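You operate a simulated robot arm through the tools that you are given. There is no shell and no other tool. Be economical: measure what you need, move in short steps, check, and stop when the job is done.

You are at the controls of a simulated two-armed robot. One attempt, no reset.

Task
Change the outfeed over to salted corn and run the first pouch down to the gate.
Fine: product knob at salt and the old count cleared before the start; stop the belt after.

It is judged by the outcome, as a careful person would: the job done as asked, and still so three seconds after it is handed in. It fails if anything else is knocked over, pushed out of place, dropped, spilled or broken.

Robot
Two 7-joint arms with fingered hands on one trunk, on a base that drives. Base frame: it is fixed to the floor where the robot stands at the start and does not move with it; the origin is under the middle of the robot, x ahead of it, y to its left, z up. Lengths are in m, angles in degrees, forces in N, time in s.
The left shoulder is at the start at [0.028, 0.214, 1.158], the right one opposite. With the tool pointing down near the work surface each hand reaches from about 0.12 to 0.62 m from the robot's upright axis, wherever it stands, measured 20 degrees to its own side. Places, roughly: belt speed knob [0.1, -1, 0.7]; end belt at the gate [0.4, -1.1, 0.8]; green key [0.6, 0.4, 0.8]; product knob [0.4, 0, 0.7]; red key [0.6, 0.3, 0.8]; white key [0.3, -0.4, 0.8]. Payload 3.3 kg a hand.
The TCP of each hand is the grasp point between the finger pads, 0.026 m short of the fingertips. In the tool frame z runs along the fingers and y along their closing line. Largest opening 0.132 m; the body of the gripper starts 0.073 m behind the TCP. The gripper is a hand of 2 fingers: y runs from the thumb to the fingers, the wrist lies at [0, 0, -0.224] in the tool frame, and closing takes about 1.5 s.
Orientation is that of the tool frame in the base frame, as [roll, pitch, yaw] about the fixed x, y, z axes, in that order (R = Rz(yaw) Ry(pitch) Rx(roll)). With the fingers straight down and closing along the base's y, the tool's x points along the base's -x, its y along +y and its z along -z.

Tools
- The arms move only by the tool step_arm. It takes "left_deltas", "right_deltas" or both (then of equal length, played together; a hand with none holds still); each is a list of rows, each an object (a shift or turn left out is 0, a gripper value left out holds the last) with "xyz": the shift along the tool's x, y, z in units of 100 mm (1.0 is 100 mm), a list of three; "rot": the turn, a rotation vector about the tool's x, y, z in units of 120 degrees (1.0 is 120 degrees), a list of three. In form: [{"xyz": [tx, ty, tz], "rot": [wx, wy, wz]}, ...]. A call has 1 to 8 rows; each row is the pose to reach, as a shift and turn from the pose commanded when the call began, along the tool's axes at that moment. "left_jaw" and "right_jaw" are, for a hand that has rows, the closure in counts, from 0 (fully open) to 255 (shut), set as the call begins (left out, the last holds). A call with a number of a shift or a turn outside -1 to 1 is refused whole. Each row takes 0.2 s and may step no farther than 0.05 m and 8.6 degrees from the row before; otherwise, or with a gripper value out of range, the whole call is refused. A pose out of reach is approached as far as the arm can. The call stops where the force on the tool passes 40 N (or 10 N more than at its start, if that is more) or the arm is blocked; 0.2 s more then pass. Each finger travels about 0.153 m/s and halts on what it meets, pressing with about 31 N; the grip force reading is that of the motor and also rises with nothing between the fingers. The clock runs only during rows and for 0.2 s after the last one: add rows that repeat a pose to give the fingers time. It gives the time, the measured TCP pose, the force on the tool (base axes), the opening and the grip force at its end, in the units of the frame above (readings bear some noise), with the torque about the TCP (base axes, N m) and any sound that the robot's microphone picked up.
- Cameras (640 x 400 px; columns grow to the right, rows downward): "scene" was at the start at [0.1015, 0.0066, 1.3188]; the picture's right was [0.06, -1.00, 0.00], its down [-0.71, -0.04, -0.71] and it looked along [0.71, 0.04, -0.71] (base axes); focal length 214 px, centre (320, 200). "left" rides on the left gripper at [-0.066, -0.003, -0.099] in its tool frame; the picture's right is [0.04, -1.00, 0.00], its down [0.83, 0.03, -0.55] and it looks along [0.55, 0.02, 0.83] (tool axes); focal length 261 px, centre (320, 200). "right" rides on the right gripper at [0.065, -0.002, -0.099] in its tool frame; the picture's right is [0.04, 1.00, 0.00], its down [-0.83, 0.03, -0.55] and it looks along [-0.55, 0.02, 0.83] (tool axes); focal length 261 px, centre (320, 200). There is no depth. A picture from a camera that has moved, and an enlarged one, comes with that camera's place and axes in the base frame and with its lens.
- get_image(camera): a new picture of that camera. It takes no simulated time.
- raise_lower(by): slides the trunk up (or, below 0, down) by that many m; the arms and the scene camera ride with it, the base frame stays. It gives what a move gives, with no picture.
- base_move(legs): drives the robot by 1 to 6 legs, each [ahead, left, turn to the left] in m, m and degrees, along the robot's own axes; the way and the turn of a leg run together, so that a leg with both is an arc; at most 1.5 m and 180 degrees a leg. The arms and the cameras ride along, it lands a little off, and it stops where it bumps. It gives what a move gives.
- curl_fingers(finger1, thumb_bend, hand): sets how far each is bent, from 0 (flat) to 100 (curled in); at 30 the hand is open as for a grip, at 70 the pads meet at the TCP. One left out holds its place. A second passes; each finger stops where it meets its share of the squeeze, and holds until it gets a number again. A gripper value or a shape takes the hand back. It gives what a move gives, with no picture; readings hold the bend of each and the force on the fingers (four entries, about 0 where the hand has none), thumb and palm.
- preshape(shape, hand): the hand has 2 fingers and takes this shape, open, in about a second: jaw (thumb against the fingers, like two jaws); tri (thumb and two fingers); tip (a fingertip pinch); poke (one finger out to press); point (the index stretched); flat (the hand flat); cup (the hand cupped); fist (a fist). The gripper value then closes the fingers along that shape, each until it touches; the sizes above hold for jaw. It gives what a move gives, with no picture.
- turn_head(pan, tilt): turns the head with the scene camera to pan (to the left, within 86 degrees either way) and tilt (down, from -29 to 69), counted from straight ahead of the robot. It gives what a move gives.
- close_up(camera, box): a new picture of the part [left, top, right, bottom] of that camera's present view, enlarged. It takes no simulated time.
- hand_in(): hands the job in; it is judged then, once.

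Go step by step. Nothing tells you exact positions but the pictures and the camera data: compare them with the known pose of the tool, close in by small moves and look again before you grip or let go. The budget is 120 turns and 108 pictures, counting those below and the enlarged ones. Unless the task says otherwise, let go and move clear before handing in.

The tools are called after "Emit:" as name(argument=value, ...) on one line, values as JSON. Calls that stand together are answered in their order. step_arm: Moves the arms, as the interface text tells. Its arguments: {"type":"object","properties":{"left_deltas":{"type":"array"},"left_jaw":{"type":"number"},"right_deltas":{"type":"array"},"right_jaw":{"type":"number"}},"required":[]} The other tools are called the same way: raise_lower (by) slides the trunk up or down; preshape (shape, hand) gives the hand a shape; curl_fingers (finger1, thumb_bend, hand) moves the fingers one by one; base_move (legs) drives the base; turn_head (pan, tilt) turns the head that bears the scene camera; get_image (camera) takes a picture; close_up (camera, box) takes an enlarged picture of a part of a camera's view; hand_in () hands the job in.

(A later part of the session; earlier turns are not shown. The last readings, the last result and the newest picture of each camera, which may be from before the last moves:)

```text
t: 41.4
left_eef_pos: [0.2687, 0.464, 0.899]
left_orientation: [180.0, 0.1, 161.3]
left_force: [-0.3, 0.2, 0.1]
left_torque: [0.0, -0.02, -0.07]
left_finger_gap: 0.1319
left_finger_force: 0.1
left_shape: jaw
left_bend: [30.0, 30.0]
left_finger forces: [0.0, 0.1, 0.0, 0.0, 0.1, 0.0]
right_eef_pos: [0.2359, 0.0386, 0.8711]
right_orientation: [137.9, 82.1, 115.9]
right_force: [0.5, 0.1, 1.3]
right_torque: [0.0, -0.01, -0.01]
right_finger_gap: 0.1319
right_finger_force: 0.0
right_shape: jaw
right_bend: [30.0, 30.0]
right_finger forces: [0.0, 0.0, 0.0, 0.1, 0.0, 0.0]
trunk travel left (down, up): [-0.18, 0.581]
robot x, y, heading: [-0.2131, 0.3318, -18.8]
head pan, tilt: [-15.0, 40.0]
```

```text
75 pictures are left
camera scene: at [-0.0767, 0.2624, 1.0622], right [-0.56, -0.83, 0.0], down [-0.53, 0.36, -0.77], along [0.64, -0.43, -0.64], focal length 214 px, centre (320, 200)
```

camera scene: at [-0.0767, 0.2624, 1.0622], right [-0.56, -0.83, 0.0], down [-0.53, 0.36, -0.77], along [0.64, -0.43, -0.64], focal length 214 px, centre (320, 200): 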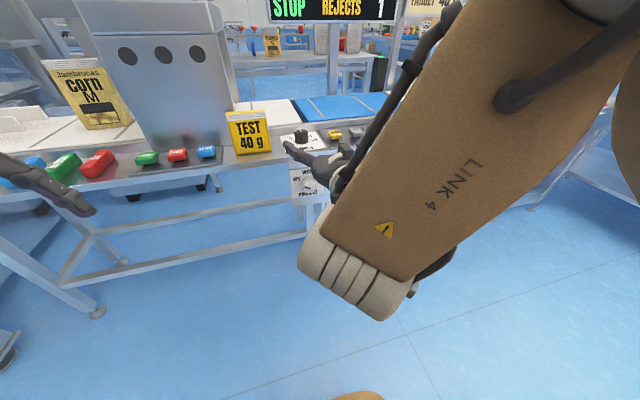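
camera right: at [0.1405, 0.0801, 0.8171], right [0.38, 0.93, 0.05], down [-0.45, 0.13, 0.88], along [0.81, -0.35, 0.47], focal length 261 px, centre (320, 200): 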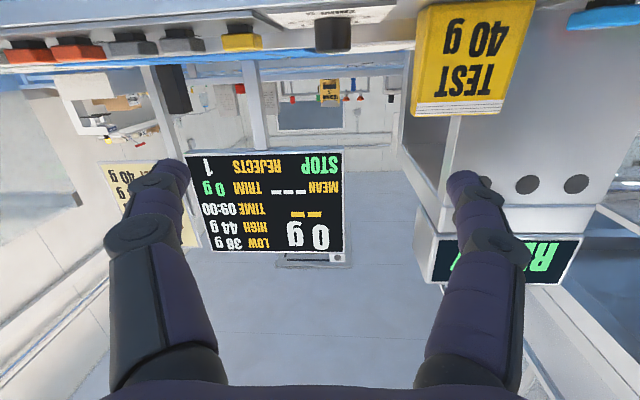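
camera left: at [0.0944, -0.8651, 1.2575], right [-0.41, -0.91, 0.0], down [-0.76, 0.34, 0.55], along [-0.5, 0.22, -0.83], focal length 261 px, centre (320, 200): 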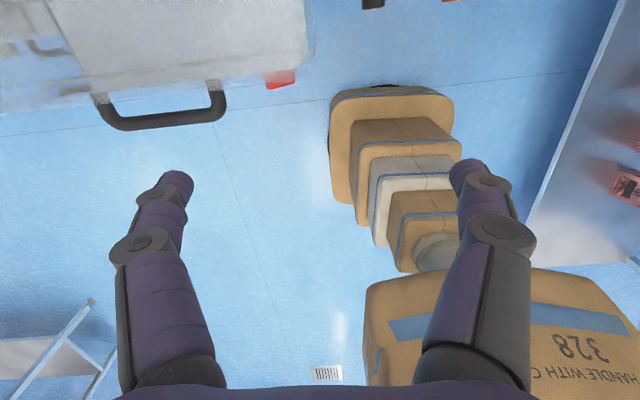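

The right hand now points nearly square at the panel and is laterally lined up with the knob. I'll lift and pull back the left hand, half close the right jaw, lower the trunk and look.

Emit:
step_arm(left_deltas=[{"xyz": [0.25, 0, -0.25]}, {"xyz": [0.5, 0, -0.5]}, {"xyz": [0.75, 0, -0.75]}, {"xyz": [0.9, 0, -1.0]}], right_deltas=[{}, {}, {}, {}], right_jaw=100)

Emit:
raise_lower(by=-0.175)

Emit:
get_image(camera="right")

Emit:
get_image(camera="scene")

```text
t: 42.4
left_eef_pos: [0.2517, 0.4499, 0.9221]
left_orientation: [179.9, 0.0, 161.3]
left_force: [0.0, 0.1, 1.3]
left_torque: [0.0, -0.02, 0.01]
left_finger_gap: 0.1318
left_finger_force: 0.2
left_shape: jaw
left_bend: [30.0, 30.0]
left_finger forces: [0.0, 0.1, 0.0, 0.0, 0.1, 0.0]
left hand out of reach, approached as far as the arm can: row 1, 2, 3, 4
right_eef_pos: [0.2359, 0.0363, 0.8707]
right_orientation: [138.7, 82.1, 116.6]
right_force: [-0.7, -1.0, 0.1]
right_torque: [0.03, 0.01, -0.03]
right_finger_gap: 0.0805
right_finger_force: 0.1
right_shape: jaw
right_bend: [71.0, 71.0]
right_finger forces: [0.1, 0.0, 0.0, 0.0, 0.1, 0.0]
trunk travel left (down, up): [-0.18, 0.581]
robot x, y, heading: [-0.2159, 0.3329, -18.8]
head pan, tilt: [-15.0, 40.0]
```

```text
t: 44.3
left_eef_pos: [0.2942, 0.4386, 0.6649]
left_orientation: [180.0, -12.8, 161.4]
left_force: [0.0, -0.5, 0.3]
left_torque: [-0.02, 0.05, -0.01]
left_finger_gap: 0.1319
left_finger_force: 0.1
left_shape: jaw
left_bend: [30.0, 30.0]
left_finger forces: [0.1, 0.1, 0.1, 0.0, 0.0, 0.0]
right_eef_pos: [0.2605, 0.0302, 0.6031]
right_orientation: [166.2, 72.1, 144.0]
right_force: [-0.7, -1.5, -0.1]
right_torque: [0.01, 0.0, -0.04]
right_finger_gap: 0.0806
right_finger_force: 0.0
right_shape: jaw
right_bend: [71.0, 71.0]
right_finger forces: [0.0, 0.0, 0.0, 0.0, 0.0, 0.1]
trunk travel left (down, up): [-0.005, 0.756]
robot x, y, heading: [-0.2159, 0.3312, -18.9]
head pan, tilt: [-15.0, 40.0]
```

```text
74 pictures are left
camera right: at [0.1554, 0.0755, 0.5709], right [0.38, 0.93, 0.03], down [-0.27, 0.07, 0.96], along [0.89, -0.37, 0.28], focal length 261 px, centre (320, 200)
```

right: 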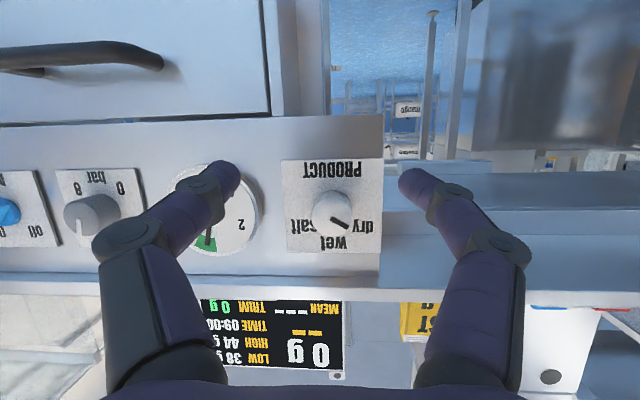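

```text
73 pictures are left
camera scene: at [-0.0137, 0.241, 0.8776], right [-0.56, -0.83, 0.0], down [-0.53, 0.36, -0.77], along [0.64, -0.43, -0.64], focal length 214 px, centre (320, 200)
```

scene: 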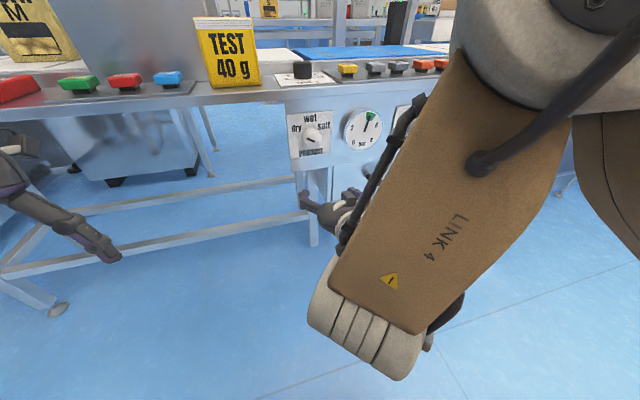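

The knob is plainly at dry. The hand is a bit low and tilted down, so I'll raise the trunk slightly.

Emit:
raise_lower(by=0.05)

Emit:
get_image(camera="right")

```text
t: 45.2
left_eef_pos: [0.2929, 0.4372, 0.715]
left_orientation: [-180.0, -12.8, 161.2]
left_force: [-0.7, -1.2, -0.2]
left_torque: [0.01, 0.04, 0.02]
left_finger_gap: 0.132
left_finger_force: 0.1
left_shape: jaw
left_bend: [30.0, 30.0]
left_finger forces: [0.0, 0.0, 0.0, 0.0, 0.0, 0.0]
right_eef_pos: [0.2589, 0.0363, 0.6463]
right_orientation: [170.3, 72.0, 148.8]
right_force: [0.0, -0.1, 0.3]
right_torque: [-0.03, 0.03, 0.03]
right_finger_gap: 0.0806
right_finger_force: 0.0
right_shape: jaw
right_bend: [71.0, 71.0]
right_finger forces: [0.1, 0.0, 0.0, 0.0, 0.1, 0.0]
trunk travel left (down, up): [-0.055, 0.706]
robot x, y, heading: [-0.2203, 0.3331, -19.0]
head pan, tilt: [-15.0, 40.0]
```

```text
72 pictures are left
camera right: at [0.1534, 0.0786, 0.6154], right [0.36, 0.93, 0.01], down [-0.26, 0.09, 0.96], along [0.9, -0.35, 0.27], focal length 261 px, centre (320, 200)
```

right: 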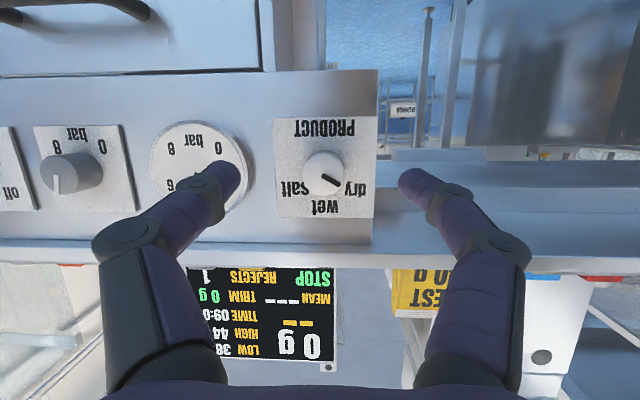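

The knob lies about at (0.395, -0.013, 0.662). I'll move to a pre-grasp 8 cm short of it while levelling the hand.

Emit:
step_arm(right_deltas=[{"xyz": [-0.12, 0, 0.19], "rot": [0, -0.046, 0]}, {"xyz": [-0.23, 0, 0.38], "rot": [0, -0.092, 0]}, {"xyz": [-0.345, 0, 0.56], "rot": [0, -0.137, 0]}, {"xyz": [-0.345, 0, 0.56], "rot": [0, -0.137, 0]}])

Emit:
get_image(camera="right")

```text
t: 46.4
left_eef_pos: [0.293, 0.4374, 0.7148]
left_orientation: [-179.9, -12.7, 161.3]
left_force: [0.1, -0.6, 0.3]
left_torque: [0.02, -0.02, 0.03]
left_finger_gap: 0.1317
left_finger_force: 0.1
left_shape: jaw
left_bend: [30.0, 30.0]
left_finger forces: [0.0, 0.0, 0.0, 0.0, 0.0, 0.0]
right_eef_pos: [0.3374, -0.0209, 0.6985]
right_orientation: [92.7, 83.8, 66.5]
right_force: [0.4, 0.2, 0.7]
right_torque: [0.02, 0.0, 0.01]
right_finger_gap: 0.0806
right_finger_force: 0.0
right_shape: jaw
right_bend: [71.0, 71.0]
right_finger forces: [0.1, 0.0, 0.0, 0.0, 0.1, 0.0]
right hand out of reach, approached as far as the arm can: row 2, 3, 4
trunk travel left (down, up): [-0.055, 0.706]
robot x, y, heading: [-0.2181, 0.3309, -19.0]
head pan, tilt: [-15.0, 40.0]
stopped in row 4 (right hand): the arm was blocked; the commanded pose is now the measured one
```

```text
71 pictures are left
camera right: at [0.2514, 0.0273, 0.6359], right [0.44, 0.9, 0.07], down [-0.52, 0.19, 0.83], along [0.73, -0.4, 0.55], focal length 261 px, centre (320, 200)
```

right: 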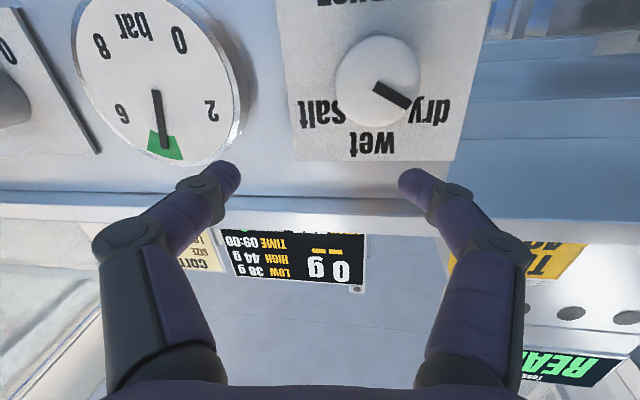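

The hand is level now but a bit high, right and yawed by 6°. I'll correct with the base and trunk.

Emit:
base_move(legs=[[-0.03, 0, 0], [0, 0, 6], [0, -0.037, 0]])

Emit:
raise_lower(by=-0.04)

Emit:
get_image(camera="right")

```text
t: 48.3
left_eef_pos: [0.2425, 0.4613, 0.7154]
left_orientation: [-180.0, -12.6, 167.1]
left_force: [0.4, 0.0, 0.1]
left_torque: [-0.02, 0.01, -0.02]
left_finger_gap: 0.1319
left_finger_force: 0.0
left_shape: jaw
left_bend: [30.0, 30.0]
left_finger forces: [0.0, 0.0, 0.1, 0.0, 0.0, 0.1]
right_eef_pos: [0.3347, 0.0114, 0.6976]
right_orientation: [94.3, 83.8, 74.1]
right_force: [-0.8, -0.8, 0.3]
right_torque: [-0.02, -0.01, -0.02]
right_finger_gap: 0.0805
right_finger_force: 0.1
right_shape: jaw
right_bend: [71.0, 71.0]
right_finger forces: [0.1, 0.0, 0.0, 0.0, 0.0, 0.1]
trunk travel left (down, up): [-0.055, 0.706]
robot x, y, heading: [-0.2556, 0.303, -12.9]
head pan, tilt: [-15.0, 40.0]
```

```text
t: 49.1
left_eef_pos: [0.2418, 0.462, 0.6773]
left_orientation: [180.0, -12.6, 167.1]
left_force: [0.9, 0.0, 0.3]
left_torque: [-0.02, -0.01, 0.01]
left_finger_gap: 0.1319
left_finger_force: 0.0
left_shape: jaw
left_bend: [30.0, 30.0]
left_finger forces: [0.1, 0.0, 0.0, 0.1, 0.0, 0.0]
right_eef_pos: [0.3376, 0.0091, 0.6434]
right_orientation: [112.5, 83.6, 92.0]
right_force: [0.1, -0.3, 0.2]
right_torque: [-0.02, 0.01, 0.0]
right_finger_gap: 0.0806
right_finger_force: 0.0
right_shape: jaw
right_bend: [71.0, 71.0]
right_finger forces: [0.0, 0.1, 0.0, 0.1, 0.0, 0.1]
trunk travel left (down, up): [-0.015, 0.746]
robot x, y, heading: [-0.2559, 0.3031, -12.7]
head pan, tilt: [-15.0, 40.0]
```

```text
70 pictures are left
camera right: at [0.2448, 0.0492, 0.5828], right [0.35, 0.94, 0.06], down [-0.5, 0.13, 0.85], along [0.79, -0.33, 0.52], focal length 261 px, centre (320, 200)
```

right: 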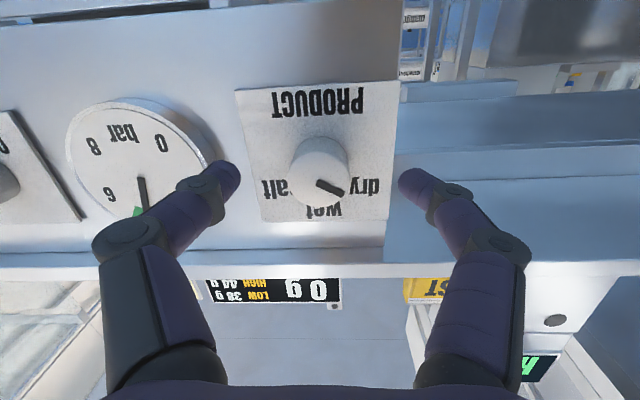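

Good: aligned laterally, needs ~1.5 cm up. I'll try that and a 2 cm advance with the arm.

Emit:
step_arm(right_deltas=[{"xyz": [-0.16, 0, 0.1]}, {"xyz": [-0.16, 0, 0.2]}, {"xyz": [-0.16, 0, 0.2]}])

Emit:
get_image(camera="right")

```text
t: 49.9
left_eef_pos: [0.2423, 0.4622, 0.6757]
left_orientation: [-179.8, -12.7, 167.2]
left_force: [0.7, 0.2, 0.6]
left_torque: [0.04, 0.01, -0.01]
left_finger_gap: 0.1319
left_finger_force: 0.2
left_shape: jaw
left_bend: [30.0, 30.0]
left_finger forces: [0.0, 0.0, 0.0, 0.0, 0.1, 0.0]
right_eef_pos: [0.3579, 0.0021, 0.6566]
right_orientation: [112.6, 83.6, 92.4]
right_force: [0.5, -0.4, -1.2]
right_torque: [-0.02, 0.0, -0.01]
right_finger_gap: 0.0808
right_finger_force: 0.1
right_shape: jaw
right_bend: [71.0, 71.0]
right_finger forces: [0.0, 0.0, 0.0, 0.0, 0.0, 0.0]
trunk travel left (down, up): [-0.015, 0.746]
robot x, y, heading: [-0.2521, 0.3061, -13.0]
head pan, tilt: [-15.0, 40.0]
```

```text
69 pictures are left
camera right: at [0.2645, 0.0403, 0.597], right [0.35, 0.94, 0.06], down [-0.5, 0.13, 0.85], along [0.79, -0.33, 0.52], focal length 261 px, centre (320, 200)
```

right: 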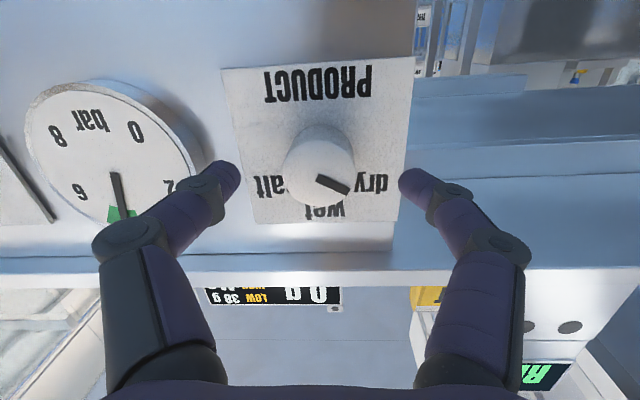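

The knob's face is at about (0.392, -0.014, 0.663). I'll advance the remaining ~3.7 cm and then grip.

Emit:
step_arm(right_deltas=[{"xyz": [-0.07, -0.03, 0.12]}, {"xyz": [-0.07, -0.03, 0.25]}, {"xyz": [-0.07, -0.03, 0.37]}, {"xyz": [-0.07, -0.03, 0.37]}])

Emit:
get_image(camera="right")

```text
t: 50.9
left_eef_pos: [0.2408, 0.4622, 0.6763]
left_orientation: [-179.9, -12.6, 167.1]
left_force: [0.0, 0.3, -0.7]
left_torque: [-0.01, 0.01, 0.04]
left_finger_gap: 0.1319
left_finger_force: 0.1
left_shape: jaw
left_bend: [30.0, 30.0]
left_finger forces: [0.0, 0.0, 0.0, 0.1, 0.0, 0.0]
right_eef_pos: [0.3892, -0.0131, 0.6615]
right_orientation: [114.0, 83.6, 93.9]
right_force: [-29.4, 9.3, -6.3]
right_torque: [-0.35, -0.01, 1.55]
right_finger_gap: 0.0772
right_finger_force: 0.0
right_shape: jaw
right_bend: [75.0, 71.0]
right_finger forces: [31.1, 0.0, 0.0, 0.0, 0.1, 0.0]
trunk travel left (down, up): [-0.015, 0.746]
robot x, y, heading: [-0.2568, 0.3067, -12.8]
head pan, tilt: [-15.0, 40.0]
```

```text
68 pictures are left
camera right: at [0.2962, 0.0252, 0.6021], right [0.34, 0.94, 0.06], down [-0.5, 0.13, 0.86], along [0.79, -0.32, 0.51], focal length 261 px, centre (320, 200)
```

right: 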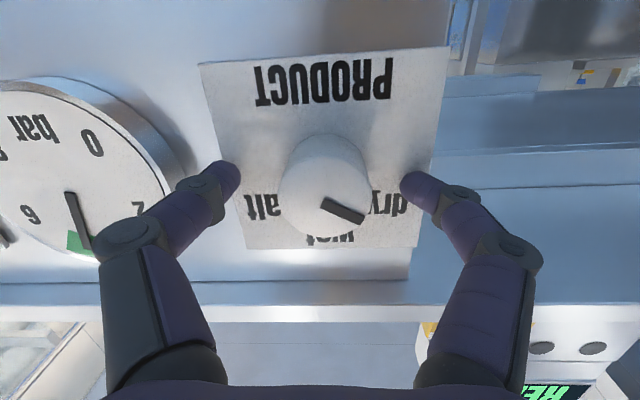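

A fingertip touched the panel; I'll back off about 9 mm and close on the knob.

Emit:
step_arm(right_deltas=[{"xyz": [0, 0, -0.09]}, {"xyz": [0, 0, -0.09]}])

Emit:
step_arm(right_deltas=[{}, {}, {}, {}, {}, {}], right_jaw=255)

Emit:
get_image(camera="right")

```text
t: 51.5
left_eef_pos: [0.2418, 0.4622, 0.676]
left_orientation: [180.0, -12.8, 167.2]
left_force: [0.7, -0.1, 0.0]
left_torque: [0.01, -0.02, 0.01]
left_finger_gap: 0.1321
left_finger_force: 0.0
left_shape: jaw
left_bend: [30.0, 30.0]
left_finger forces: [0.1, 0.0, 0.1, 0.0, 0.0, 0.0]
right_eef_pos: [0.3832, -0.0128, 0.6626]
right_orientation: [111.8, 83.6, 91.6]
right_force: [0.4, -0.4, 0.3]
right_torque: [0.02, 0.01, 0.01]
right_finger_gap: 0.0801
right_finger_force: 0.1
right_shape: jaw
right_bend: [71.0, 71.0]
right_finger forces: [0.1, 0.0, 0.0, 0.1, 0.1, 0.0]
trunk travel left (down, up): [-0.015, 0.746]
robot x, y, heading: [-0.2558, 0.3042, -12.9]
head pan, tilt: [-15.0, 40.0]
```

```text
t: 52.9
left_eef_pos: [0.2421, 0.462, 0.6755]
left_orientation: [180.0, -12.8, 167.1]
left_force: [-0.3, -0.5, 0.1]
left_torque: [0.02, -0.02, 0.0]
left_finger_gap: 0.132
left_finger_force: 0.1
left_shape: jaw
left_bend: [30.0, 30.0]
left_finger forces: [0.0, 0.0, 0.0, 0.1, 0.1, 0.0]
right_eef_pos: [0.3828, -0.0134, 0.6616]
right_orientation: [112.6, 83.7, 92.4]
right_force: [4.4, -2.7, 2.3]
right_torque: [-0.04, -0.02, -0.01]
right_finger_gap: 0.0343
right_finger_force: 30.7
right_shape: jaw
right_bend: [74.0, 70.0]
right_finger forces: [27.6, 0.0, 0.0, 0.0, 28.8, 0.0]
trunk travel left (down, up): [-0.015, 0.746]
robot x, y, heading: [-0.2538, 0.3037, -13.0]
head pan, tilt: [-15.0, 40.0]
```

```text
67 pictures are left
camera right: at [0.2902, 0.0264, 0.6023], right [0.35, 0.94, 0.06], down [-0.5, 0.13, 0.85], along [0.79, -0.33, 0.52], focal length 261 px, centre (320, 200)
```

right: 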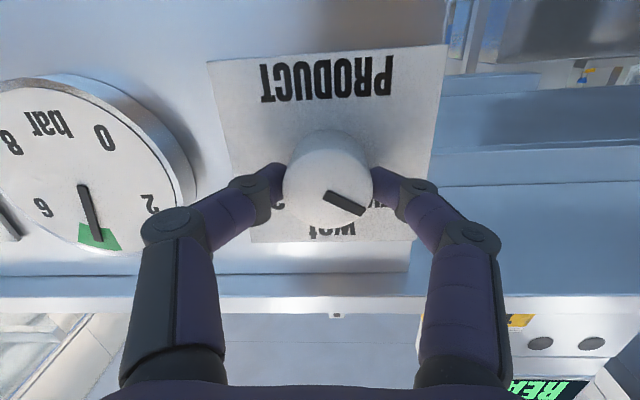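

Gripped well. Now turn clockwise (about +z of the tool) 64°.

Emit:
step_arm(right_deltas=[{"rot": [0, 0, 0.067]}, {"rot": [0, 0, 0.134]}, {"rot": [0, 0, 0.201]}, {"rot": [0, 0, 0.268]}, {"rot": [0, 0, 0.335]}, {"rot": [0, 0, 0.402]}, {"rot": [0, 0, 0.469]}, {"rot": [0, 0, 0.5]}])

Emit:
get_image(camera="right")

```text
t: 54.7
left_eef_pos: [0.2438, 0.4609, 0.676]
left_orientation: [179.9, -12.8, 167.1]
left_force: [-0.6, 0.3, 0.6]
left_torque: [-0.01, -0.01, 0.0]
left_finger_gap: 0.1315
left_finger_force: 0.0
left_shape: jaw
left_bend: [30.0, 30.0]
left_finger forces: [0.0, 0.0, 0.0, 0.1, 0.0, 0.0]
right_eef_pos: [0.3841, -0.0111, 0.6599]
right_orientation: [93.0, 24.0, 71.1]
right_force: [-1.6, -1.7, -11.3]
right_torque: [-0.01, 0.27, -0.01]
right_finger_gap: 0.0323
right_finger_force: 31.5
right_shape: jaw
right_bend: [74.0, 70.0]
right_finger forces: [24.2, 0.0, 0.0, 0.0, 36.1, 0.1]
trunk travel left (down, up): [-0.015, 0.746]
robot x, y, heading: [-0.2514, 0.3064, -12.7]
head pan, tilt: [-15.0, 40.0]
```

```text
66 pictures are left
camera right: at [0.3102, 0.0778, 0.6375], right [0.19, 0.4, 0.9], down [-0.76, -0.52, 0.39], along [0.62, -0.75, 0.21], focal length 261 px, centre (320, 200)
```

right: 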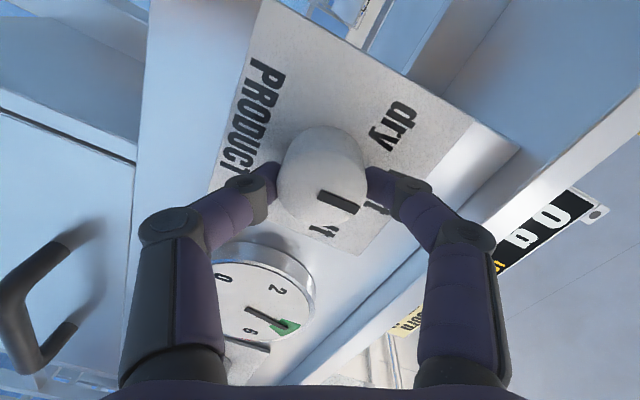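

It turned with the hand, now about at wet. Continue another ~60°.

Emit:
step_arm(right_deltas=[{"rot": [0, 0, 0.067]}, {"rot": [0, 0, 0.134]}, {"rot": [0, 0, 0.201]}, {"rot": [0, 0, 0.268]}, {"rot": [0, 0, 0.335]}, {"rot": [0, 0, 0.402]}, {"rot": [0, 0, 0.469]}, {"rot": [0, 0, 0.5]}])

Emit:
get_image(camera="right")

```text
t: 56.5
left_eef_pos: [0.2435, 0.4623, 0.6742]
left_orientation: [179.9, -12.8, 167.1]
left_force: [-0.2, -0.3, 1.0]
left_torque: [0.01, 0.03, 0.01]
left_finger_gap: 0.132
left_finger_force: 0.1
left_shape: jaw
left_bend: [30.0, 30.0]
left_finger forces: [0.1, 0.1, 0.1, 0.0, 0.0, 0.1]
right_eef_pos: [0.383, -0.0115, 0.6599]
right_orientation: [93.3, -35.8, 68.0]
right_force: [0.9, 4.8, -17.4]
right_torque: [0.15, 0.7, 0.44]
right_finger_gap: 0.0321
right_finger_force: 31.4
right_shape: jaw
right_bend: [74.0, 70.0]
right_finger forces: [22.3, 0.0, 0.0, 0.1, 40.8, 0.0]
trunk travel left (down, up): [-0.015, 0.746]
robot x, y, heading: [-0.2541, 0.3054, -13.0]
head pan, tilt: [-15.0, 40.0]
```

```text
65 pictures are left
camera right: at [0.3115, 0.0732, 0.7026], right [-0.15, -0.53, 0.83], down [-0.78, -0.45, -0.43], along [0.61, -0.71, -0.35], focal length 261 px, centre (320, 200)
```

right: 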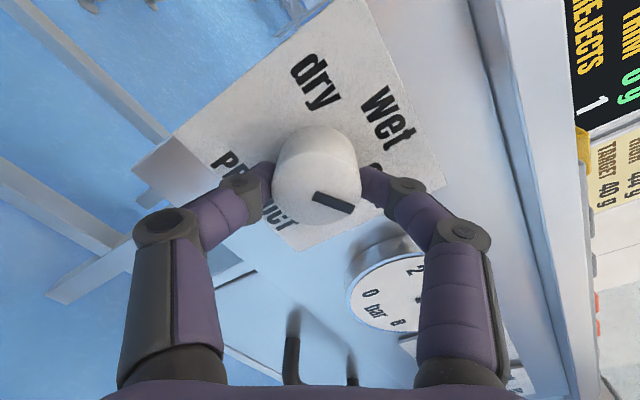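

The knob followed the hand for the full 120°. I'll open, back off and check the setting.

Emit:
step_arm(right_deltas=[{}, {}, {}, {}], right_jaw=100)

Emit:
step_arm(right_deltas=[{"xyz": [0, 0, -0.3]}, {"xyz": [0, 0, -0.6]}, {"xyz": [0, 0, -0.8]}, {"xyz": [0, 0, -0.8]}])

Emit:
get_image(camera="right")

Emit:
get_image(camera="scene")

```text
t: 57.5
left_eef_pos: [0.2421, 0.4611, 0.6765]
left_orientation: [180.0, -12.7, 167.1]
left_force: [-0.6, 0.3, 0.3]
left_torque: [0.0, 0.04, 0.0]
left_finger_gap: 0.1321
left_finger_force: 0.1
left_shape: jaw
left_bend: [30.0, 30.0]
left_finger forces: [0.1, 0.0, 0.0, 0.0, 0.0, 0.1]
right_eef_pos: [0.3816, -0.0119, 0.663]
right_orientation: [93.0, -35.9, 68.1]
right_force: [-0.1, 0.3, 0.8]
right_torque: [-0.02, 0.04, -0.01]
right_finger_gap: 0.0799
right_finger_force: 0.1
right_shape: jaw
right_bend: [71.0, 71.0]
right_finger forces: [0.1, 0.0, 0.0, 0.0, 0.1, 0.1]
trunk travel left (down, up): [-0.015, 0.746]
robot x, y, heading: [-0.2535, 0.3073, -13.1]
head pan, tilt: [-15.0, 40.0]
```

```text
t: 58.5
left_eef_pos: [0.2412, 0.4616, 0.6744]
left_orientation: [180.0, -12.7, 167.0]
left_force: [0.0, 0.3, 0.9]
left_torque: [0.0, 0.01, 0.0]
left_finger_gap: 0.132
left_finger_force: 0.1
left_shape: jaw
left_bend: [30.0, 30.0]
left_finger forces: [0.0, 0.1, 0.1, 0.0, 0.0, 0.0]
right_eef_pos: [0.308, 0.016, 0.6662]
right_orientation: [93.1, -35.9, 68.0]
right_force: [0.5, 0.2, 0.1]
right_torque: [0.02, -0.01, 0.01]
right_finger_gap: 0.0799
right_finger_force: 0.0
right_shape: jaw
right_bend: [71.0, 71.0]
right_finger forces: [0.0, 0.0, 0.0, 0.0, 0.0, 0.0]
trunk travel left (down, up): [-0.015, 0.746]
robot x, y, heading: [-0.258, 0.3067, -13.0]
head pan, tilt: [-15.0, 40.0]
```

```text
64 pictures are left
camera right: at [0.2359, 0.101, 0.7079], right [-0.16, -0.53, 0.83], down [-0.78, -0.45, -0.44], along [0.61, -0.71, -0.34], focal length 261 px, centre (320, 200)
```

right: 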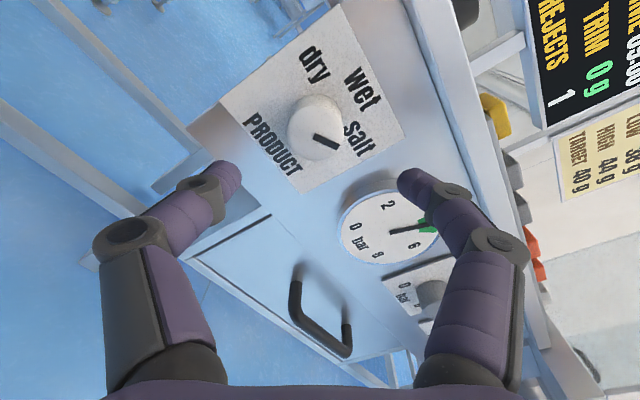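

```text
63 pictures are left
camera scene: at [-0.0464, 0.236, 0.8882], right [-0.47, -0.88, 0.0], down [-0.57, 0.3, -0.77], along [0.68, -0.36, -0.64], focal length 214 px, centre (320, 200)
```

scene: 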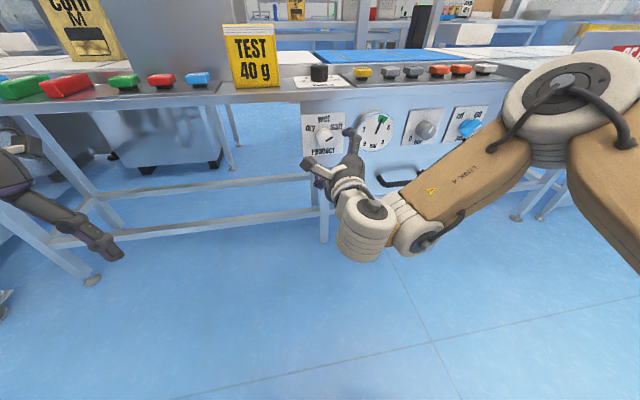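

Emit:
close_up(camera="right", box=[210, 0, 450, 200])

Emit:
close_up(camera="scene", box=[290, 90, 370, 170])

```text
2.00 times, centred on (330, 100) of right
camera zoom: at [0.2359, 0.101, 0.7079], right [-0.16, -0.53, 0.83], down [-0.78, -0.45, -0.44], along [0.61, -0.71, -0.34], focal length 521 px, centre (300, 400)
```

zoom: 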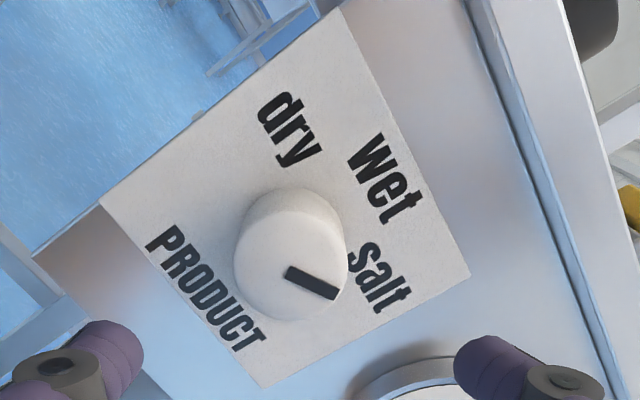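

```text
5.00 times, centred on (330, 130) of scene
camera zoom: at [-0.0464, 0.236, 0.8882], right [-0.47, -0.88, 0.0], down [-0.57, 0.3, -0.77], along [0.68, -0.36, -0.64], focal length 1072 px, centre (270, 550)
```

zoom: 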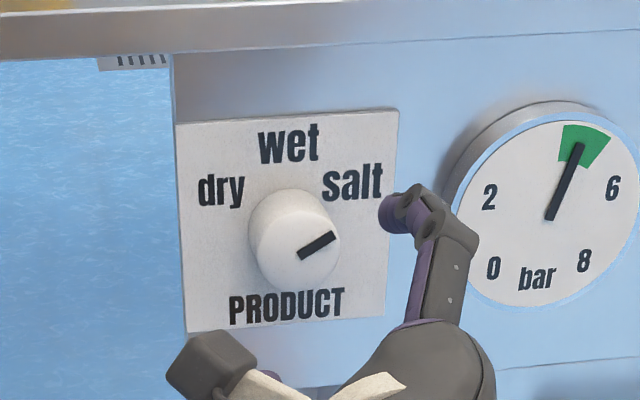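

The knob is at salt. Next I'll back off, raise the trunk and bring the right hand back to pointing down for the CLEAR key.

Emit:
base_move(legs=[[-0.15, 0, 0], [0, 0, -7]])

Emit:
raise_lower(by=0.42)

Emit:
step_arm(right_deltas=[{"rot": [0, 0, -0.067]}, {"rot": [0, 0, -0.134]}, {"rot": [0, 0, -0.201]}, {"rot": [0, 0, -0.268]}, {"rot": [0, 0, -0.335]}, {"rot": [0, 0, -0.402]}, {"rot": [0, 0, -0.469]}, {"rot": [0, 0, -0.5]}], right_jaw=255)

Emit:
step_arm(right_deltas=[{"rot": [0, 0, -0.067]}, {"rot": [0, 0, -0.134]}, {"rot": [0, 0, -0.201]}, {"rot": [0, 0, -0.268]}, {"rot": [0, 0, -0.335]}, {"rot": [0, 0, -0.402]}, {"rot": [0, 0, -0.469]}, {"rot": [0, 0, -0.5]}])

```text
t: 60.5
left_eef_pos: [0.1117, 0.4315, 0.6753]
left_orientation: [-180.0, -12.7, 159.8]
left_force: [-0.3, 0.2, 0.2]
left_torque: [0.01, -0.01, 0.01]
left_finger_gap: 0.132
left_finger_force: 0.1
left_shape: jaw
left_bend: [30.0, 30.0]
left_finger forces: [0.0, 0.0, 0.0, 0.0, 0.0, 0.0]
right_eef_pos: [0.1219, -0.0182, 0.6663]
right_orientation: [93.0, -36.0, 60.9]
right_force: [-0.1, -0.2, -0.5]
right_torque: [-0.01, 0.02, -0.02]
right_finger_gap: 0.0797
right_finger_force: 0.0
right_shape: jaw
right_bend: [71.0, 71.0]
right_finger forces: [0.0, 0.0, 0.1, 0.0, 0.0, 0.0]
trunk travel left (down, up): [-0.015, 0.746]
robot x, y, heading: [-0.401, 0.3379, -20.2]
head pan, tilt: [-15.0, 40.0]
```

```text
refused: 0.42 is not a number from -0.4 to 0.4
```

```text
t: 62.2
left_eef_pos: [0.1111, 0.4313, 0.6747]
left_orientation: [-180.0, -12.7, 159.9]
left_force: [0.3, 0.0, -0.9]
left_torque: [-0.02, -0.04, 0.02]
left_finger_gap: 0.1319
left_finger_force: 0.2
left_shape: jaw
left_bend: [30.0, 30.0]
left_finger forces: [0.1, 0.0, 0.0, 0.0, 0.1, 0.0]
right_eef_pos: [0.121, -0.0192, 0.666]
right_orientation: [92.8, 24.2, 63.8]
right_force: [0.2, 0.0, -0.6]
right_torque: [0.0, -0.03, 0.02]
right_finger_gap: 0.0
right_finger_force: 30.7
right_shape: jaw
right_bend: [62.0, 70.0]
right_finger forces: [0.1, 0.0, 0.0, 0.1, 0.0, 0.0]
trunk travel left (down, up): [-0.015, 0.746]
robot x, y, heading: [-0.4024, 0.3375, -20.1]
head pan, tilt: [-15.0, 40.0]
```

```text
t: 64.0
left_eef_pos: [0.1115, 0.4321, 0.6763]
left_orientation: [180.0, -12.7, 159.9]
left_force: [-0.3, 0.5, -0.1]
left_torque: [0.0, 0.01, 0.01]
left_finger_gap: 0.1317
left_finger_force: 0.1
left_shape: jaw
left_bend: [30.0, 30.0]
left_finger forces: [0.0, 0.1, 0.0, 0.0, 0.1, 0.1]
right_eef_pos: [0.1213, -0.0196, 0.6662]
right_orientation: [113.3, 83.8, 85.8]
right_force: [-0.5, -0.5, -0.1]
right_torque: [0.05, 0.0, 0.0]
right_finger_gap: 0.0
right_finger_force: 30.9
right_shape: jaw
right_bend: [62.0, 70.0]
right_finger forces: [0.0, 0.0, 0.0, 0.0, 0.1, 0.0]
trunk travel left (down, up): [-0.015, 0.746]
robot x, y, heading: [-0.4006, 0.3385, -20.1]
head pan, tilt: [-15.0, 40.0]
```

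Emit:
raise_lower(by=0.38)

Emit:
step_arm(right_deltas=[{"rot": [0, 0.068, 0]}, {"rot": [0, 0.136, 0]}, {"rot": [0, 0.204, 0]}, {"rot": [0, 0.272, 0]}, {"rot": [0, 0.34, 0]}, {"rot": [0, 0.408, 0]}, {"rot": [0, 0.476, 0]}, {"rot": [0, 0.544, 0]}])

Emit:
step_arm(right_deltas=[{"rot": [0, 0.068, 0]}, {"rot": [0, 0.136, 0]}, {"rot": [0, 0.17, 0]}])

Emit:
get_image(camera="scene")

```text
t: 67.7
left_eef_pos: [0.0573, 0.4508, 1.1639]
left_orientation: [-179.9, 3.9, 159.9]
left_force: [0.2, 0.0, 0.5]
left_torque: [0.01, 0.01, 0.01]
left_finger_gap: 0.1319
left_finger_force: 0.0
left_shape: jaw
left_bend: [30.0, 30.0]
left_finger forces: [0.0, 0.0, 0.0, 0.1, 0.1, 0.1]
right_eef_pos: [0.121, -0.0188, 1.0457]
right_orientation: [113.3, 83.6, 85.8]
right_force: [-0.1, -0.3, -0.1]
right_torque: [-0.01, -0.01, 0.01]
right_finger_gap: 0.0
right_finger_force: 31.3
right_shape: jaw
right_bend: [62.0, 70.0]
right_finger forces: [0.0, 0.1, 0.0, 0.1, 0.0, 0.1]
trunk travel left (down, up): [-0.395, 0.366]
robot x, y, heading: [-0.3987, 0.337, -20.1]
head pan, tilt: [-15.0, 40.0]
```

```text
t: 69.5
left_eef_pos: [0.0558, 0.4507, 1.1642]
left_orientation: [-179.8, 3.9, 159.8]
left_force: [0.3, -0.4, -0.2]
left_torque: [-0.01, 0.01, -0.02]
left_finger_gap: 0.132
left_finger_force: 0.1
left_shape: jaw
left_bend: [30.0, 30.0]
left_finger forces: [0.0, 0.0, 0.0, 0.0, 0.0, 0.0]
right_eef_pos: [0.1198, -0.0184, 1.0453]
right_orientation: [173.6, 22.0, 150.1]
right_force: [0.2, 0.6, 0.5]
right_torque: [0.0, 0.03, 0.0]
right_finger_gap: 0.0
right_finger_force: 30.8
right_shape: jaw
right_bend: [62.0, 70.0]
right_finger forces: [0.1, 0.0, 0.0, 0.0, 0.1, 0.0]
trunk travel left (down, up): [-0.395, 0.366]
robot x, y, heading: [-0.4005, 0.3368, -20.1]
head pan, tilt: [-15.0, 40.0]
```

```text
t: 70.3
left_eef_pos: [0.0559, 0.4525, 1.1635]
left_orientation: [-179.9, 3.8, 159.9]
left_force: [-0.7, 0.2, -0.7]
left_torque: [-0.04, 0.01, -0.01]
left_finger_gap: 0.1321
left_finger_force: 0.1
left_shape: jaw
left_bend: [30.0, 30.0]
left_finger forces: [0.1, 0.0, 0.0, 0.0, 0.1, 0.1]
right_eef_pos: [0.0878, -0.0218, 1.04]
right_orientation: [174.1, 3.8, 152.1]
right_force: [-0.2, -0.4, 0.6]
right_torque: [-0.01, -0.03, -0.01]
right_finger_gap: 0.0
right_finger_force: 31.1
right_shape: jaw
right_bend: [62.0, 70.0]
right_finger forces: [0.0, 0.0, 0.1, 0.0, 0.0, 0.0]
right hand out of reach, approached as far as the arm can: row 2, 3
trunk travel left (down, up): [-0.395, 0.366]
robot x, y, heading: [-0.3996, 0.3386, -20.2]
head pan, tilt: [-15.0, 40.0]
```

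```text
60 pictures are left
camera scene: at [-0.3071, 0.2828, 1.2808], right [-0.57, -0.82, 0.0], down [-0.53, 0.37, -0.77], along [0.63, -0.44, -0.64], focal length 214 px, centre (320, 200)
```

scene: 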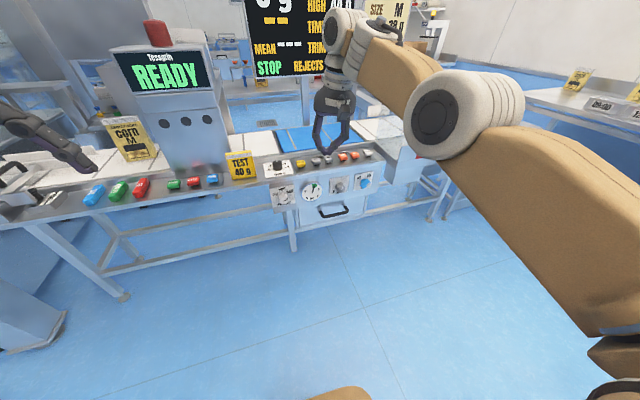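

CLEAR triangulates to about (0.321, -0.439, 0.80). I'll drive so it is in front of the right hand, then view it with the hand camera.

Emit:
base_move(legs=[[0, -0.332, 0], [0.4, 0, 0]])

Emit:
get_image(camera="right")

Emit:
get_image(camera="scene")

```text
t: 74.6
left_eef_pos: [0.3163, 0.0009, 1.1628]
left_orientation: [-179.9, 3.9, 160.0]
left_force: [0.4, 0.6, 0.2]
left_torque: [-0.01, 0.02, 0.01]
left_finger_gap: 0.1321
left_finger_force: 0.1
left_shape: jaw
left_bend: [30.0, 30.0]
left_finger forces: [0.1, 0.1, 0.1, 0.1, 0.0, 0.0]
right_eef_pos: [0.3508, -0.4728, 1.0395]
right_orientation: [174.0, 3.7, 152.2]
right_force: [-0.6, -0.5, 0.7]
right_torque: [0.01, 0.02, 0.03]
right_finger_gap: 0.0
right_finger_force: 31.3
right_shape: jaw
right_bend: [62.0, 70.0]
right_finger forces: [0.0, 0.0, 0.1, 0.0, 0.0, 0.0]
trunk travel left (down, up): [-0.395, 0.366]
robot x, y, heading: [-0.1409, -0.1147, -20.0]
head pan, tilt: [-15.0, 40.0]
```

```text
59 pictures are left
camera right: at [0.2821, -0.45, 1.1335], right [0.42, 0.9, 0.1], down [0.69, -0.39, 0.61], along [0.59, -0.19, -0.79], focal length 261 px, centre (320, 200)
```

right: 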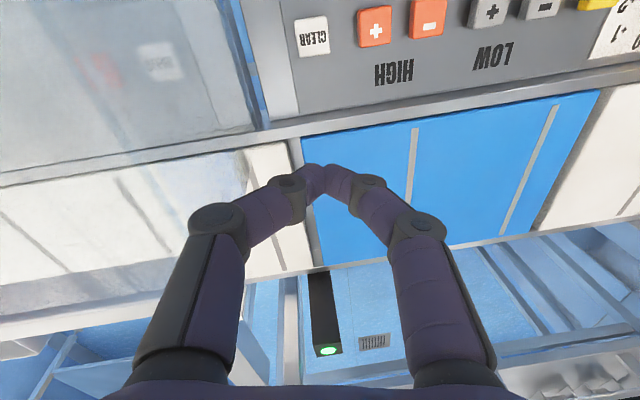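

```text
58 pictures are left
camera scene: at [-0.046, -0.1691, 1.2807], right [-0.57, -0.82, 0.0], down [-0.53, 0.37, -0.77], along [0.63, -0.44, -0.64], focal length 214 px, centre (320, 200)
```

scene: 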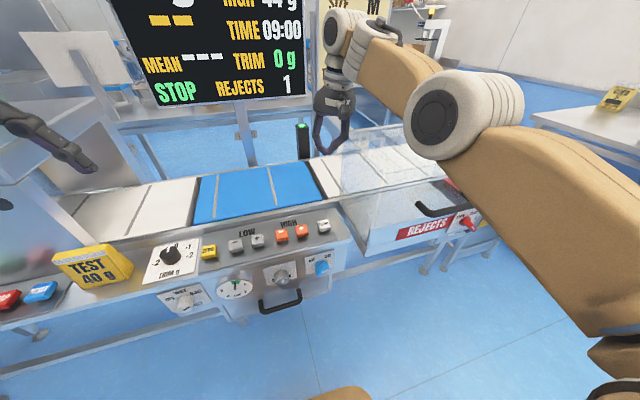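

CLEAR confirmed at (0.323, -0.441, 0.80). I'll move the closed fingertips above it in two steps.

Emit:
step_arm(right_deltas=[{"xyz": [0.18, -0.02, 0.31]}, {"xyz": [0.36, -0.05, 0.62]}, {"xyz": [0.54, -0.07, 0.93]}, {"xyz": [0.54, -0.07, 0.93]}])

Emit:
step_arm(right_deltas=[{"xyz": [0, 0, 0.25]}, {"xyz": [0, 0, 0.5]}, {"xyz": [0, 0, 0.75]}, {"xyz": [0, 0, 0.75]}])

Emit:
get_image(camera="right")

Emit:
get_image(camera="scene")

```text
t: 75.6
left_eef_pos: [0.3169, 0.0007, 1.1637]
left_orientation: [-179.8, 3.9, 160.1]
left_force: [-0.1, -0.3, -0.1]
left_torque: [0.01, -0.02, 0.03]
left_finger_gap: 0.1321
left_finger_force: 0.1
left_shape: jaw
left_bend: [30.0, 30.0]
left_finger forces: [0.0, 0.1, 0.1, 0.0, 0.0, 0.0]
right_eef_pos: [0.3126, -0.4505, 0.9395]
right_orientation: [174.1, 3.6, 152.2]
right_force: [-0.1, -0.9, 0.4]
right_torque: [-0.04, -0.04, 0.01]
right_finger_gap: 0.0
right_finger_force: 31.3
right_shape: jaw
right_bend: [62.0, 70.0]
right_finger forces: [0.0, 0.1, 0.2, 0.1, 0.1, 0.0]
trunk travel left (down, up): [-0.395, 0.366]
robot x, y, heading: [-0.1432, -0.1109, -19.9]
head pan, tilt: [-15.0, 40.0]
```

```text
t: 76.6
left_eef_pos: [0.3167, 0.0017, 1.1642]
left_orientation: [-180.0, 3.9, 160.2]
left_force: [0.2, 0.0, 0.0]
left_torque: [0.07, 0.02, 0.0]
left_finger_gap: 0.1318
left_finger_force: 0.0
left_shape: jaw
left_bend: [30.0, 30.0]
left_finger forces: [0.0, 0.0, 0.1, 0.0, 0.1, 0.1]
right_eef_pos: [0.3194, -0.4445, 0.8675]
right_orientation: [174.0, 4.0, 152.3]
right_force: [0.4, -0.2, 0.7]
right_torque: [-0.01, 0.0, 0.01]
right_finger_gap: 0.0
right_finger_force: 30.8
right_shape: jaw
right_bend: [62.0, 70.0]
right_finger forces: [0.1, 0.0, 0.0, 0.0, 0.0, 0.1]
trunk travel left (down, up): [-0.395, 0.366]
robot x, y, heading: [-0.1387, -0.114, -19.8]
head pan, tilt: [-15.0, 40.0]
```

```text
57 pictures are left
camera right: at [0.2485, -0.4212, 0.9618], right [0.42, 0.9, 0.1], down [0.69, -0.39, 0.61], along [0.59, -0.19, -0.79], focal length 261 px, centre (320, 200)
```

right: 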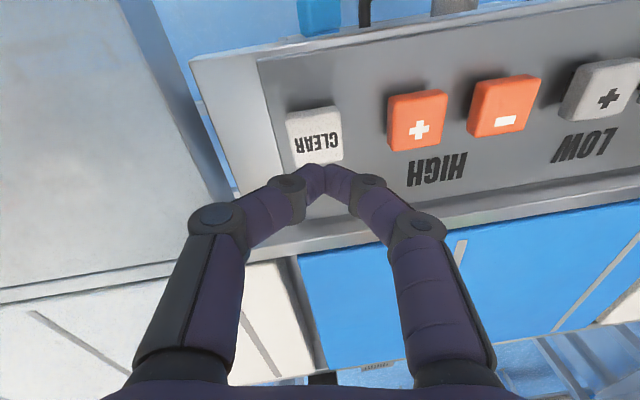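

```text
56 pictures are left
camera scene: at [-0.0469, -0.1687, 1.2808], right [-0.57, -0.82, 0.0], down [-0.53, 0.37, -0.77], along [0.63, -0.44, -0.64], focal length 214 px, centre (320, 200)
```

scene: 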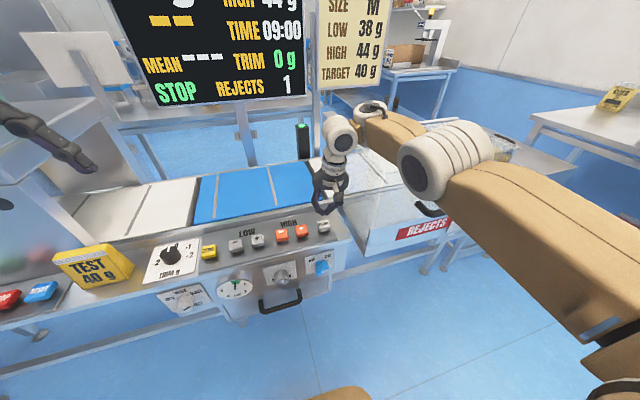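

Fingertips hover right over CLEAR. Press down in small steps.

Emit:
step_arm(right_deltas=[{"xyz": [0.04, 0, 0.2]}, {"xyz": [0.04, 0, 0.3]}, {"xyz": [0.04, 0, 0.38]}, {"xyz": [0.04, 0, 0.42]}, {"xyz": [0.04, 0, 0.46]}])

Emit:
get_image(camera="scene")

```text
t: 77.8
left_eef_pos: [0.3135, 0.0054, 1.1654]
left_orientation: [-179.8, 4.2, 160.1]
left_force: [0.7, 0.2, -0.3]
left_torque: [-0.03, -0.03, 0.03]
left_finger_gap: 0.1317
left_finger_force: 0.1
left_shape: jaw
left_bend: [30.0, 30.0]
left_finger forces: [0.1, 0.1, 0.0, 0.0, 0.0, 0.0]
right_eef_pos: [0.3231, -0.4391, 0.8365]
right_orientation: [174.0, 5.4, 152.3]
right_force: [0.4, 0.0, 0.2]
right_torque: [-0.02, -0.02, 0.02]
right_finger_gap: 0.0
right_finger_force: 30.7
right_shape: jaw
right_bend: [62.0, 70.0]
right_finger forces: [0.0, 0.1, 0.0, 0.1, 0.1, 0.1]
trunk travel left (down, up): [-0.395, 0.366]
robot x, y, heading: [-0.1374, -0.1135, -19.7]
head pan, tilt: [-15.0, 40.0]
```

```text
55 pictures are left
camera scene: at [-0.05, -0.1653, 1.2821], right [-0.57, -0.82, 0.0], down [-0.53, 0.37, -0.77], along [0.63, -0.44, -0.64], focal length 214 px, centre (320, 200)
```

scene: 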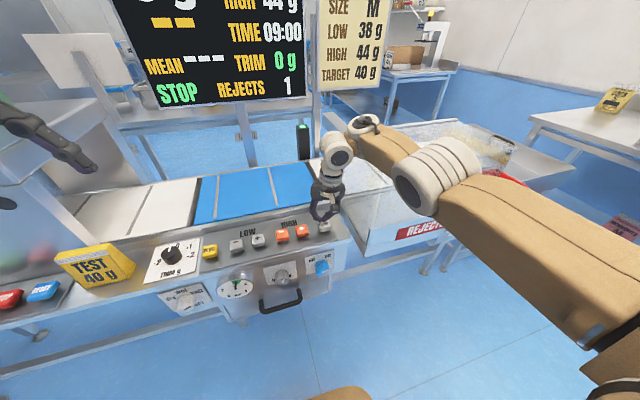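

The arm lagged by ~1.5 cm and the torso leaned slightly with no tip force, so I check whether the forearm touches the cover.

Emit:
close_up(camera="scene", box=[280, 90, 560, 290])

Emit:
get_image(camera="right")

```text
2.00 times, centred on (420, 190) of scene
camera zoom: at [-0.05, -0.1653, 1.2821], right [-0.57, -0.82, 0.0], down [-0.53, 0.37, -0.77], along [0.63, -0.44, -0.64], focal length 429 px, centre (120, 220)
```

zoom: 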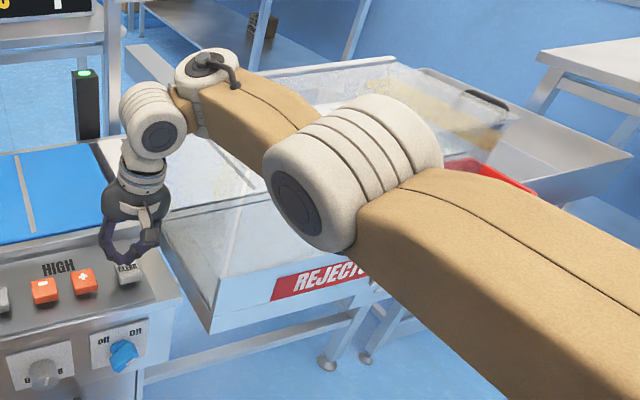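

```text
53 pictures are left
camera right: at [0.2518, -0.4148, 0.929], right [0.42, 0.9, 0.1], down [0.68, -0.38, 0.63], along [0.61, -0.19, -0.77], focal length 261 px, centre (320, 200)
```

right: 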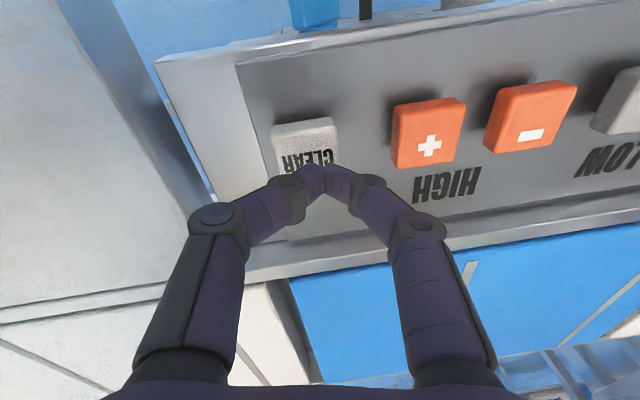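

The right elbow looks to be leaning on the clear cover. I'll lift straight back up and raise the trunk so the elbow stays clear.

Emit:
step_arm(right_deltas=[{"xyz": [0, 0, -0.3]}, {"xyz": [0, 0, -0.6]}, {"xyz": [0, 0, -0.9]}, {"xyz": [0, 0, -0.9]}])

Emit:
raise_lower(by=0.25)

Emit:
turn_head(pan=-30, tilt=45)

Emit:
get_image(camera="scene")

```text
t: 78.8
left_eef_pos: [0.3162, 0.0028, 1.1636]
left_orientation: [-179.9, 3.9, 160.1]
left_force: [-0.8, -0.2, -0.2]
left_torque: [0.01, 0.01, 0.01]
left_finger_gap: 0.132
left_finger_force: 0.0
left_shape: jaw
left_bend: [30.0, 30.0]
left_finger forces: [0.1, 0.0, 0.1, 0.0, 0.1, 0.0]
right_eef_pos: [0.3147, -0.4419, 0.8623]
right_orientation: [174.1, 3.8, 152.2]
right_force: [-0.9, -0.9, -0.7]
right_torque: [0.04, -0.02, -0.01]
right_finger_gap: 0.0
right_finger_force: 30.7
right_shape: jaw
right_bend: [62.0, 70.0]
right_finger forces: [0.0, 0.0, 0.0, 0.0, 0.0, 0.0]
right hand out of reach, approached as far as the arm can: row 2, 3, 4
trunk travel left (down, up): [-0.395, 0.366]
robot x, y, heading: [-0.1416, -0.1133, -19.9]
head pan, tilt: [-15.0, 40.0]
```

```text
t: 81.4
left_eef_pos: [0.3099, 0.003, 1.4201]
left_orientation: [-179.8, 5.4, 160.1]
left_force: [0.4, 0.1, -0.2]
left_torque: [0.01, 0.02, 0.0]
left_finger_gap: 0.1318
left_finger_force: 0.0
left_shape: jaw
left_bend: [30.0, 30.0]
left_finger forces: [0.0, 0.0, 0.0, 0.0, 0.0, 0.0]
right_eef_pos: [0.3144, -0.441, 1.1128]
right_orientation: [174.0, 3.8, 152.3]
right_force: [0.3, 0.0, -0.5]
right_torque: [0.0, 0.01, 0.0]
right_finger_gap: 0.0001
right_finger_force: 31.2
right_shape: jaw
right_bend: [62.0, 70.0]
right_finger forces: [0.0, 0.1, 0.1, 0.0, 0.0, 0.1]
trunk travel left (down, up): [-0.645, 0.116]
robot x, y, heading: [-0.1394, -0.1124, -20.1]
head pan, tilt: [-15.0, 40.0]
```

```text
t: 82.2
left_eef_pos: [0.3113, 0.0037, 1.4212]
left_orientation: [-179.9, 5.4, 160.1]
left_force: [1.2, -0.3, -1.2]
left_torque: [0.02, 0.03, -0.03]
left_finger_gap: 0.1318
left_finger_force: 0.1
left_shape: jaw
left_bend: [30.0, 30.0]
left_finger forces: [0.1, 0.0, 0.0, 0.1, 0.1, 0.0]
right_eef_pos: [0.3172, -0.4426, 1.1136]
right_orientation: [174.1, 3.8, 152.1]
right_force: [0.4, 0.6, -0.6]
right_torque: [0.0, 0.02, -0.04]
right_finger_gap: 0.0
right_finger_force: 31.1
right_shape: jaw
right_bend: [62.0, 70.0]
right_finger forces: [0.0, 0.1, 0.0, 0.0, 0.0, 0.0]
trunk travel left (down, up): [-0.645, 0.116]
robot x, y, heading: [-0.1381, -0.1098, -20.1]
head pan, tilt: [-30.0, 45.0]
```

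```text
52 pictures are left
camera scene: at [-0.0794, -0.1767, 1.5242], right [-0.76, -0.64, 0.0], down [-0.46, 0.54, -0.71], along [0.46, -0.54, -0.71], focal length 214 px, centre (320, 200)
```

scene: 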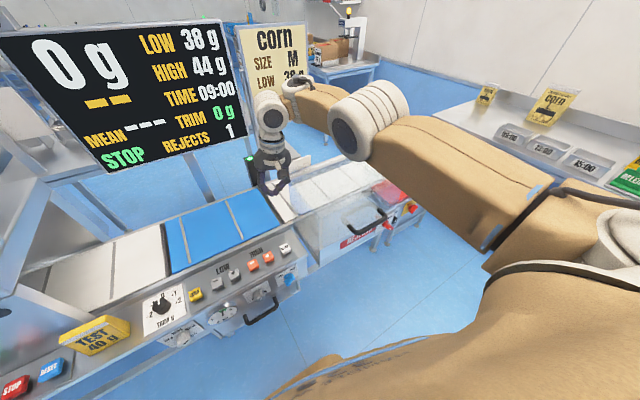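

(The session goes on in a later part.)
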